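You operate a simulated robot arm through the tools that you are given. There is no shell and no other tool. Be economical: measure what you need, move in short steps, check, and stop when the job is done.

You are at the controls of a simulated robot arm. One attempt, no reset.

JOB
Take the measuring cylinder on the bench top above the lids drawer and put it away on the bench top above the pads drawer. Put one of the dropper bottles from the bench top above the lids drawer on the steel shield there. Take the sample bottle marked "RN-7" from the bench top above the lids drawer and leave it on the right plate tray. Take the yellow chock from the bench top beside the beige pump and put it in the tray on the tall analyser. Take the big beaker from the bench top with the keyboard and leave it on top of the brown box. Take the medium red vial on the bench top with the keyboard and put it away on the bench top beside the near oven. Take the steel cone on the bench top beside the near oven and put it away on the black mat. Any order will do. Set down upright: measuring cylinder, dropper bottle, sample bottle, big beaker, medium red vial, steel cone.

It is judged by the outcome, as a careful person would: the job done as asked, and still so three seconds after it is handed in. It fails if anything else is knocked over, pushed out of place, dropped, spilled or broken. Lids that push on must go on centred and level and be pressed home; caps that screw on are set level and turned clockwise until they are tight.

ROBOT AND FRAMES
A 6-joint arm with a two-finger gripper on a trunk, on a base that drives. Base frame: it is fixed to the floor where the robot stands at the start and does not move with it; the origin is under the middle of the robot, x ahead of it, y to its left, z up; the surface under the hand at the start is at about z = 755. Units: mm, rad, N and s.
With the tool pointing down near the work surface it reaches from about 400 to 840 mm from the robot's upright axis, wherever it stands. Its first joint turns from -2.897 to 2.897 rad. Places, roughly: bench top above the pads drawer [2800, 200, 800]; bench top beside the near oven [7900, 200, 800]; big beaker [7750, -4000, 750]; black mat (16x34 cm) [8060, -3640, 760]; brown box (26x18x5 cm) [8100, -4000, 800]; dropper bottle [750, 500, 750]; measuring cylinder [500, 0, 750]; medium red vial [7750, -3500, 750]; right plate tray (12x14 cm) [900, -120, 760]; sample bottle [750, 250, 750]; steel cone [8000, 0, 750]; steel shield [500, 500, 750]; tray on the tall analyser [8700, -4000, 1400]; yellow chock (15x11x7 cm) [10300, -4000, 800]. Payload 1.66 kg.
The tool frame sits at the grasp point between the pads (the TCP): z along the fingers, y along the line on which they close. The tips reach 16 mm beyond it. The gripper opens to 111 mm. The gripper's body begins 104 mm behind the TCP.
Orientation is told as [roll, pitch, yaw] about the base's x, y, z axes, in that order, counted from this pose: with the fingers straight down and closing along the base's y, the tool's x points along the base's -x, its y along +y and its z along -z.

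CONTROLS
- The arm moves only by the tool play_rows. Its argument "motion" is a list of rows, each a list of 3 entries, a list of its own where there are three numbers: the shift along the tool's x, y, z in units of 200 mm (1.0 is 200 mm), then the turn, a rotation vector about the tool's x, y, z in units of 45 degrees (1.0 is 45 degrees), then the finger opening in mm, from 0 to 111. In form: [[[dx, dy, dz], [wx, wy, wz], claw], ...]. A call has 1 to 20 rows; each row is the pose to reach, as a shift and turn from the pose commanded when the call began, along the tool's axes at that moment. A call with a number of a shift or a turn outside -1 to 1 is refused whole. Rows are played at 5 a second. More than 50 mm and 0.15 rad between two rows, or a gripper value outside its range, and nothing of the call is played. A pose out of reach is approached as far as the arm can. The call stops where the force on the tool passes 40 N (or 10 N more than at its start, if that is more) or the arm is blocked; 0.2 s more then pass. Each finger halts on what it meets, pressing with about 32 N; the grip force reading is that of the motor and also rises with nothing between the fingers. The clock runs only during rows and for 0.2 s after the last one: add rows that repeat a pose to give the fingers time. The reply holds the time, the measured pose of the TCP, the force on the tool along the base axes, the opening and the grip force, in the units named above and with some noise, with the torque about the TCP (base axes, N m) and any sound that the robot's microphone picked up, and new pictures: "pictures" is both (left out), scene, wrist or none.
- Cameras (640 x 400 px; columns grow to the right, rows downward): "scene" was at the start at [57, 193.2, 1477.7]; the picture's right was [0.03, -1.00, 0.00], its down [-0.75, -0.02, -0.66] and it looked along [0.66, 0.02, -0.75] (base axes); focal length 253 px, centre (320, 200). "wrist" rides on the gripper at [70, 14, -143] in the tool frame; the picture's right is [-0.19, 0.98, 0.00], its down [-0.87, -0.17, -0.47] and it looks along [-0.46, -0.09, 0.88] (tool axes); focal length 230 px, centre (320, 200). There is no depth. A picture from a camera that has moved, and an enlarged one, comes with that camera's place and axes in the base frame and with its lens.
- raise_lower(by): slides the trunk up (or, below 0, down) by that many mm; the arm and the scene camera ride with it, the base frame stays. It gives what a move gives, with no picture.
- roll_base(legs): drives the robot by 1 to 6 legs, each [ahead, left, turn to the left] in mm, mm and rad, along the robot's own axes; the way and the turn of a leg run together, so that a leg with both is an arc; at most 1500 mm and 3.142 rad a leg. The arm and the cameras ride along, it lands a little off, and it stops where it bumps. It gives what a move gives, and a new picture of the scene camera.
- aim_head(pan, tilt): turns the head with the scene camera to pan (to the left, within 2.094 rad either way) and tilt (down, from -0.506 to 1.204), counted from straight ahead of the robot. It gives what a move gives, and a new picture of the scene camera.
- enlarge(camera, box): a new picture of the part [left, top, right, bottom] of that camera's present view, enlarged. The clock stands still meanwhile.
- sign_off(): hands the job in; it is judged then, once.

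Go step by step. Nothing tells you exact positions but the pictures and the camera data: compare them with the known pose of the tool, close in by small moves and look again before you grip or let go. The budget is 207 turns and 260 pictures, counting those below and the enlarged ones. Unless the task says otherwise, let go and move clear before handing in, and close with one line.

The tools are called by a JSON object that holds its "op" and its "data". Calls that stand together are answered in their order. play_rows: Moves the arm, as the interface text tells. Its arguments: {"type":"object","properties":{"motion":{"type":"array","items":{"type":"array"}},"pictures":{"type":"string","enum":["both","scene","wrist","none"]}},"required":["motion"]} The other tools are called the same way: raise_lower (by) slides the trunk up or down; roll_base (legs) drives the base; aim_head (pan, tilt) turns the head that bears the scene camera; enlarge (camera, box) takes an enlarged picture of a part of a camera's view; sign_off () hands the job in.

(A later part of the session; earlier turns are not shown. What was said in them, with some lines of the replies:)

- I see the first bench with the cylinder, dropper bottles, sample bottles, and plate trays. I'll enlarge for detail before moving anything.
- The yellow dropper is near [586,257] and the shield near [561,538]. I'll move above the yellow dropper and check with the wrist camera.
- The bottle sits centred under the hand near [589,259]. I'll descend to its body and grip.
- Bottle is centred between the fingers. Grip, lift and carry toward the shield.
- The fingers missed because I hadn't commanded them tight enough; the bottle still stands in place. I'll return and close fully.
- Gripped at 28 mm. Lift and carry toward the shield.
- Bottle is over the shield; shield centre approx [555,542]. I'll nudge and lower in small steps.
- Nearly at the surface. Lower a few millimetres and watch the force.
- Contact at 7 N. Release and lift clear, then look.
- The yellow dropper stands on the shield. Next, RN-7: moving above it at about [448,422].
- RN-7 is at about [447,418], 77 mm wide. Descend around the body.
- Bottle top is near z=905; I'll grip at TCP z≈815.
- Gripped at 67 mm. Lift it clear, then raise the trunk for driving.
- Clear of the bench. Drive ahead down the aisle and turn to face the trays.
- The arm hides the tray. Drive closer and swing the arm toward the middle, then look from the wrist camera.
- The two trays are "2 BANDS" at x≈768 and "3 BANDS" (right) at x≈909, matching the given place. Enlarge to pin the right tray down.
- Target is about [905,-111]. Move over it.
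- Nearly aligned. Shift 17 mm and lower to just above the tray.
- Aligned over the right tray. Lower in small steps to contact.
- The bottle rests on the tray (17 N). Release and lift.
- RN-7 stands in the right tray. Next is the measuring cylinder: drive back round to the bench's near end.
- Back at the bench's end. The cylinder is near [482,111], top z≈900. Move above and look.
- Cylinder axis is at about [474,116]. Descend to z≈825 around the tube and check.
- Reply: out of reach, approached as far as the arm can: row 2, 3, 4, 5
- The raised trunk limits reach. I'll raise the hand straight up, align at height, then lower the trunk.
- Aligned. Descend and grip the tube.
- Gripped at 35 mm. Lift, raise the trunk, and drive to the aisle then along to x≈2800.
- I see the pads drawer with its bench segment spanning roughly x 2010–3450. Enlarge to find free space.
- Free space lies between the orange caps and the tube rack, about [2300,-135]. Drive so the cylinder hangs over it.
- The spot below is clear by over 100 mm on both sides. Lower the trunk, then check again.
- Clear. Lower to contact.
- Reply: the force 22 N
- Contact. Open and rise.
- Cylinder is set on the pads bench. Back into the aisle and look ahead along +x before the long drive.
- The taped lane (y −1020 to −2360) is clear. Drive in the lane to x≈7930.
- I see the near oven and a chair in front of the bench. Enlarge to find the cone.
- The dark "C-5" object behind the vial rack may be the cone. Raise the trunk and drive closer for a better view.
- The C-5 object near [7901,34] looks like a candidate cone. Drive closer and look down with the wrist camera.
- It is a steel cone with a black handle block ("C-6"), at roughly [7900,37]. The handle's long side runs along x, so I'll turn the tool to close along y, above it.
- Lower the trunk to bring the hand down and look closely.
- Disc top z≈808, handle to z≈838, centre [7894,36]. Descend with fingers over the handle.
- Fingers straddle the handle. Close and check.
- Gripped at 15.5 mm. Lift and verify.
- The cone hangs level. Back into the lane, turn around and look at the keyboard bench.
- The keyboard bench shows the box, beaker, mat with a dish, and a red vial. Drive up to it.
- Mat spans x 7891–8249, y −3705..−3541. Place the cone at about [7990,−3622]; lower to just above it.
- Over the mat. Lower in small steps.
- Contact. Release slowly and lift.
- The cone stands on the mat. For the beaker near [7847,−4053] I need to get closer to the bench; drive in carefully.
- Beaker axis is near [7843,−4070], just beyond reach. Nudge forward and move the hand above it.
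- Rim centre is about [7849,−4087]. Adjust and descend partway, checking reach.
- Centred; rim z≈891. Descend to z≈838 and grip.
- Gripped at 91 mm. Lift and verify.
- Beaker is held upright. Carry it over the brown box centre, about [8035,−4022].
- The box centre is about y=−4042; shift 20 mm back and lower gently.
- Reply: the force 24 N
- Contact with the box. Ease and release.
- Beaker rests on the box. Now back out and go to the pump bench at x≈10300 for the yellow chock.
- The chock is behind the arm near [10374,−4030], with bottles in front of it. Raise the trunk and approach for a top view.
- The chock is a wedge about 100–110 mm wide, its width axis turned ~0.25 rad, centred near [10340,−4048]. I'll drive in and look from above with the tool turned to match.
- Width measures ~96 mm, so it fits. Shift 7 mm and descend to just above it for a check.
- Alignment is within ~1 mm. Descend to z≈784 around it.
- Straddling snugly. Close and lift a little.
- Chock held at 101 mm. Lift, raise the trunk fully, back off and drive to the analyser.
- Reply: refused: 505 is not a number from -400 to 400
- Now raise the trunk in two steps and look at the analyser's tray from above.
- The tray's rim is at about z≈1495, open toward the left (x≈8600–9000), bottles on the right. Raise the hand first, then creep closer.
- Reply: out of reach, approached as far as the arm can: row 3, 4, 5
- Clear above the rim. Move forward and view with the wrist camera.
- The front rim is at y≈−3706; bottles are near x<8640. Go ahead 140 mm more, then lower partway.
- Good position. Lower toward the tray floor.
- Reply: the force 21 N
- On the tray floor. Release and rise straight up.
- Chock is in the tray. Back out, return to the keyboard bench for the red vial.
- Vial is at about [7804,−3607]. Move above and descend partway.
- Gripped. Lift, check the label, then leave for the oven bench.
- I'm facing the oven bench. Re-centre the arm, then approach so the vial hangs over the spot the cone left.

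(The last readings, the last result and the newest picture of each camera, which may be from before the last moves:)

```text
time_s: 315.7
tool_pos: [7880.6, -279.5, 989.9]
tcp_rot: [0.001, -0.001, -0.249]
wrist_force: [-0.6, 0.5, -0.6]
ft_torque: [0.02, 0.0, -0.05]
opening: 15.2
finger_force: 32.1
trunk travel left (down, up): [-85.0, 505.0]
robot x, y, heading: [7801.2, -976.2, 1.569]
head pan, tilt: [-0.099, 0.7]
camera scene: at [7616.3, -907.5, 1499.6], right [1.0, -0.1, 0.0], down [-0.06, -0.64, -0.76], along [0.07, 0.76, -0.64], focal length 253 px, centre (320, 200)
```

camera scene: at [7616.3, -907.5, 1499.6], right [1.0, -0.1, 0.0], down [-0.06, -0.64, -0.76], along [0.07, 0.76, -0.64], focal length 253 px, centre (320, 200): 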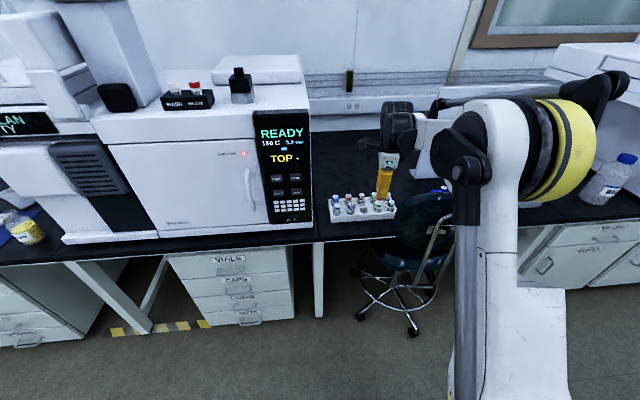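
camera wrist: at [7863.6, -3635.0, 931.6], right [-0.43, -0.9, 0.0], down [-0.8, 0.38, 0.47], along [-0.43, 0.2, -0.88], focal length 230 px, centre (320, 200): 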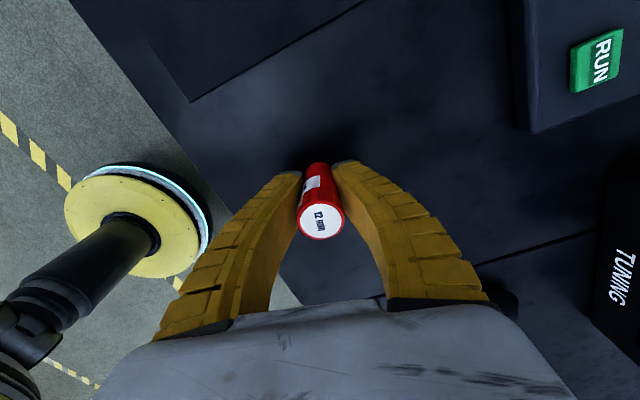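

Path clear of the chair. Continue ahead so the vial is over the bench.

{"op": "roll_base", "data": {"legs": [[325, 0, 0]]}}

{"op": "play_rows", "data": {"motion": [[[0, 0, 0.2], [0, 0, 0], 5], [[0, 0, 0.4], [0, 0, 0], 5], [[0, 0, 0.4], [0, 0, 0], 5]], "pictures": "wrist"}}

```text
time_s: 317.8
tool_pos: [7882.1, 45.4, 991.3]
tcp_rot: [0.0, 0.0, -0.253]
wrist_force: [-0.8, 0.7, -0.6]
ft_torque: [-0.01, 0.0, -0.02]
opening: 15.1
finger_force: 31.6
trunk travel left (down, up): [-85.0, 505.0]
robot x, y, heading: [7801.1, -650.2, 1.57]
head pan, tilt: [-0.099, 0.7]
camera scene: at [7616.2, -581.5, 1499.6], right [1.0, -0.1, 0.0], down [-0.06, -0.64, -0.76], along [0.08, 0.76, -0.64], focal length 253 px, centre (320, 200)
```

scene: 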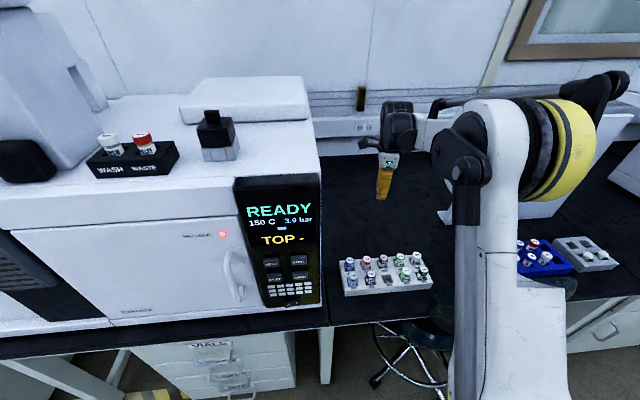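

```text
time_s: 318.6
tool_pos: [7881.6, 46.0, 909.8]
tcp_rot: [-0.001, 0.0, -0.252]
wrist_force: [0.1, -0.3, -1.1]
ft_torque: [0.0, 0.02, 0.01]
opening: 15.0
finger_force: 31.7
trunk travel left (down, up): [-85.0, 505.0]
robot x, y, heading: [7801.5, -649.6, 1.574]
head pan, tilt: [-0.099, 0.7]
camera wrist: at [7817.0, 77.1, 1052.2], right [0.43, 0.9, 0.0], down [0.8, -0.38, 0.47], along [0.43, -0.2, -0.88], focal length 230 px, centre (320, 200)
```

wrist: 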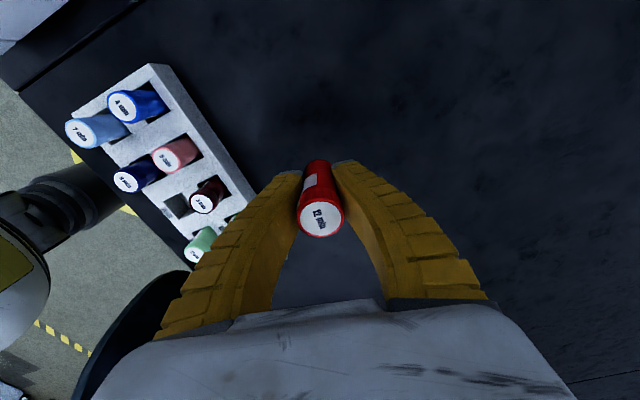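

Bench is clear beneath; shift 30 mm away from the rack and lower.

{"op": "play_rows", "data": {"motion": [[[0.037, 0.145, 0.05], [0, 0, 0], 5], [[0.037, 0.145, 0.25], [0, 0, 0], 5], [[0.037, 0.145, 0.45], [0, 0, 0], 5], [[0.037, 0.145, 0.55], [0, 0, 0], 5], [[0.037, 0.145, 0.58], [0, 0, 0], 5], [[0.037, 0.145, 0.58], [0, 0, 0], 5]], "pictures": "wrist"}}

```text
time_s: 320.0
tool_pos: [7882.1, 76.7, 795.7]
tcp_rot: [0.001, -0.001, -0.252]
wrist_force: [-0.6, -0.6, 0.0]
ft_torque: [-0.01, -0.01, 0.03]
opening: 15.0
finger_force: 32.2
trunk travel left (down, up): [-85.0, 505.0]
robot x, y, heading: [7801.8, -647.6, 1.572]
head pan, tilt: [-0.099, 0.7]
camera wrist: at [7817.1, 106.9, 936.9], right [0.43, 0.9, 0.0], down [0.8, -0.38, 0.47], along [0.43, -0.2, -0.88], focal length 230 px, centre (320, 200)
```

wrist: 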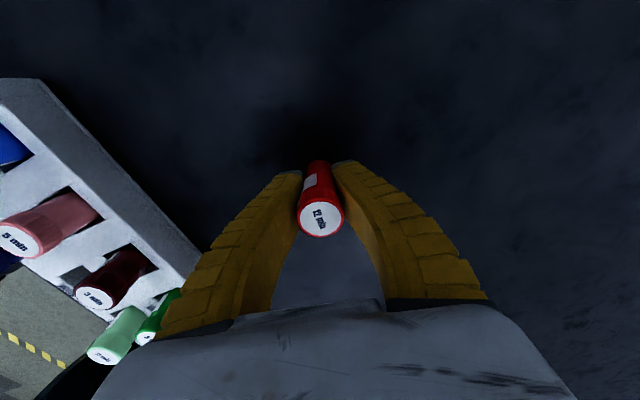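

{"op": "play_rows", "data": {"motion": [[[0, 0, 0.01], [0, 0, 0], 5], [[0, 0, 0.02], [0, 0, 0], 5], [[0, 0, 0.027], [0, 0, 0], 5], [[0, 0, 0.027], [0, 0, 0], 5]], "pictures": "none"}}

```text
time_s: 321.0
tool_pos: [7882.0, 76.0, 789.5]
tcp_rot: [0.003, 0.0, -0.253]
wrist_force: [0.2, 2.7, 9.6]
ft_torque: [0.04, -0.08, 0.02]
opening: 15.2
finger_force: 31.7
trunk travel left (down, up): [-85.0, 505.0]
robot x, y, heading: [7800.0, -648.5, 1.57]
head pan, tilt: [-0.099, 0.7]
```

Contact at 10 N. Release and lift.

{"op": "play_rows", "data": {"motion": [[[0, 0, 0], [0, 0, 0], 50], [[0, 0, 0], [0, 0, 0], 50], [[0, 0, -0.1], [0, 0, 0], 50], [[0, 0, -0.3], [0, 0, 0], 50], [[0, 0, -0.5], [0, 0, 0], 50], [[0, 0, -0.7], [0, 0, 0], 50], [[0, 0, -0.9], [0, 0, 0], 50], [[0, 0, -0.9], [0, 0, 0], 50]]}}

```text
time_s: 322.8
tool_pos: [7882.2, 75.5, 969.5]
tcp_rot: [-0.001, -0.001, -0.252]
wrist_force: [-0.6, -0.3, 0.2]
ft_torque: [0.0, 0.02, 0.0]
opening: 52.3
finger_force: 1.5
trunk travel left (down, up): [-85.0, 505.0]
robot x, y, heading: [7800.2, -647.7, 1.57]
head pan, tilt: [-0.099, 0.7]
camera scene: at [7616.2, -582.0, 1499.6], right [1.0, -0.1, 0.0], down [-0.06, -0.64, -0.77], along [0.08, 0.76, -0.64], focal length 253 px, centre (320, 200)
camera wrist: at [7816.8, 106.5, 1111.2], right [0.43, 0.9, 0.0], down [0.8, -0.38, 0.47], along [0.43, -0.2, -0.88], focal length 230 px, centre (320, 200)
```

scene: 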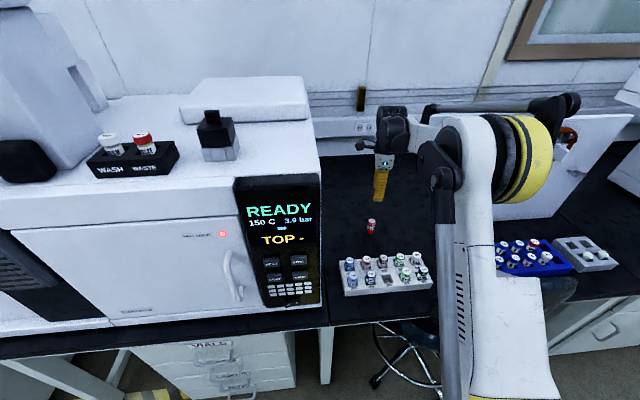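
wrist: 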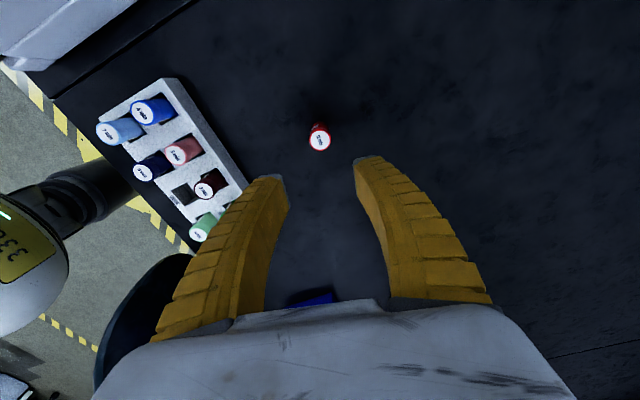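

The red vial stands upright on the oven bench and all seven items are placed. Back clear, then hand in.

{"op": "roll_base", "data": {"legs": [[-500, 0, 0]]}}

{"op": "sign_off", "data": {}}

```text
time_s: 325.8
tool_pos: [7880.1, -425.1, 967.3]
tcp_rot: [-0.002, 0.0, -0.246]
wrist_force: [0.2, 0.2, 0.6]
ft_torque: [0.01, 0.02, 0.0]
opening: 52.6
finger_force: 1.6
trunk travel left (down, up): [-85.0, 505.0]
robot x, y, heading: [7801.5, -1149.1, 1.573]
head pan, tilt: [-0.099, 0.7]
camera scene: at [7616.7, -1083.9, 1499.7], right [1.0, -0.1, 0.0], down [-0.06, -0.64, -0.77], along [0.07, 0.76, -0.64], focal length 253 px, centre (320, 200)
```

scene: 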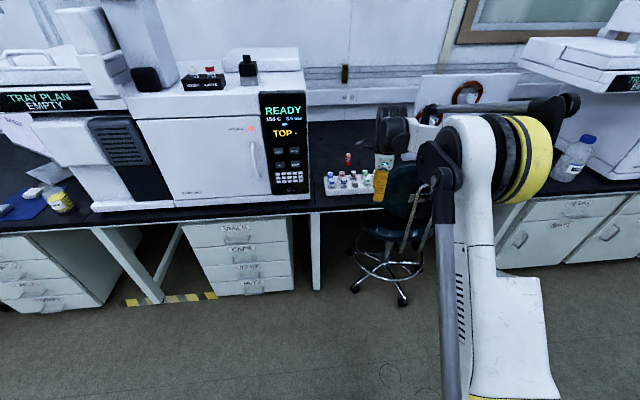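

```text
The job is handed in.
```

All seven items are where you asked, the six that needed it standing upright, and the job is handed in with the arm clear and nothing seen knocked over or pushed out of place.
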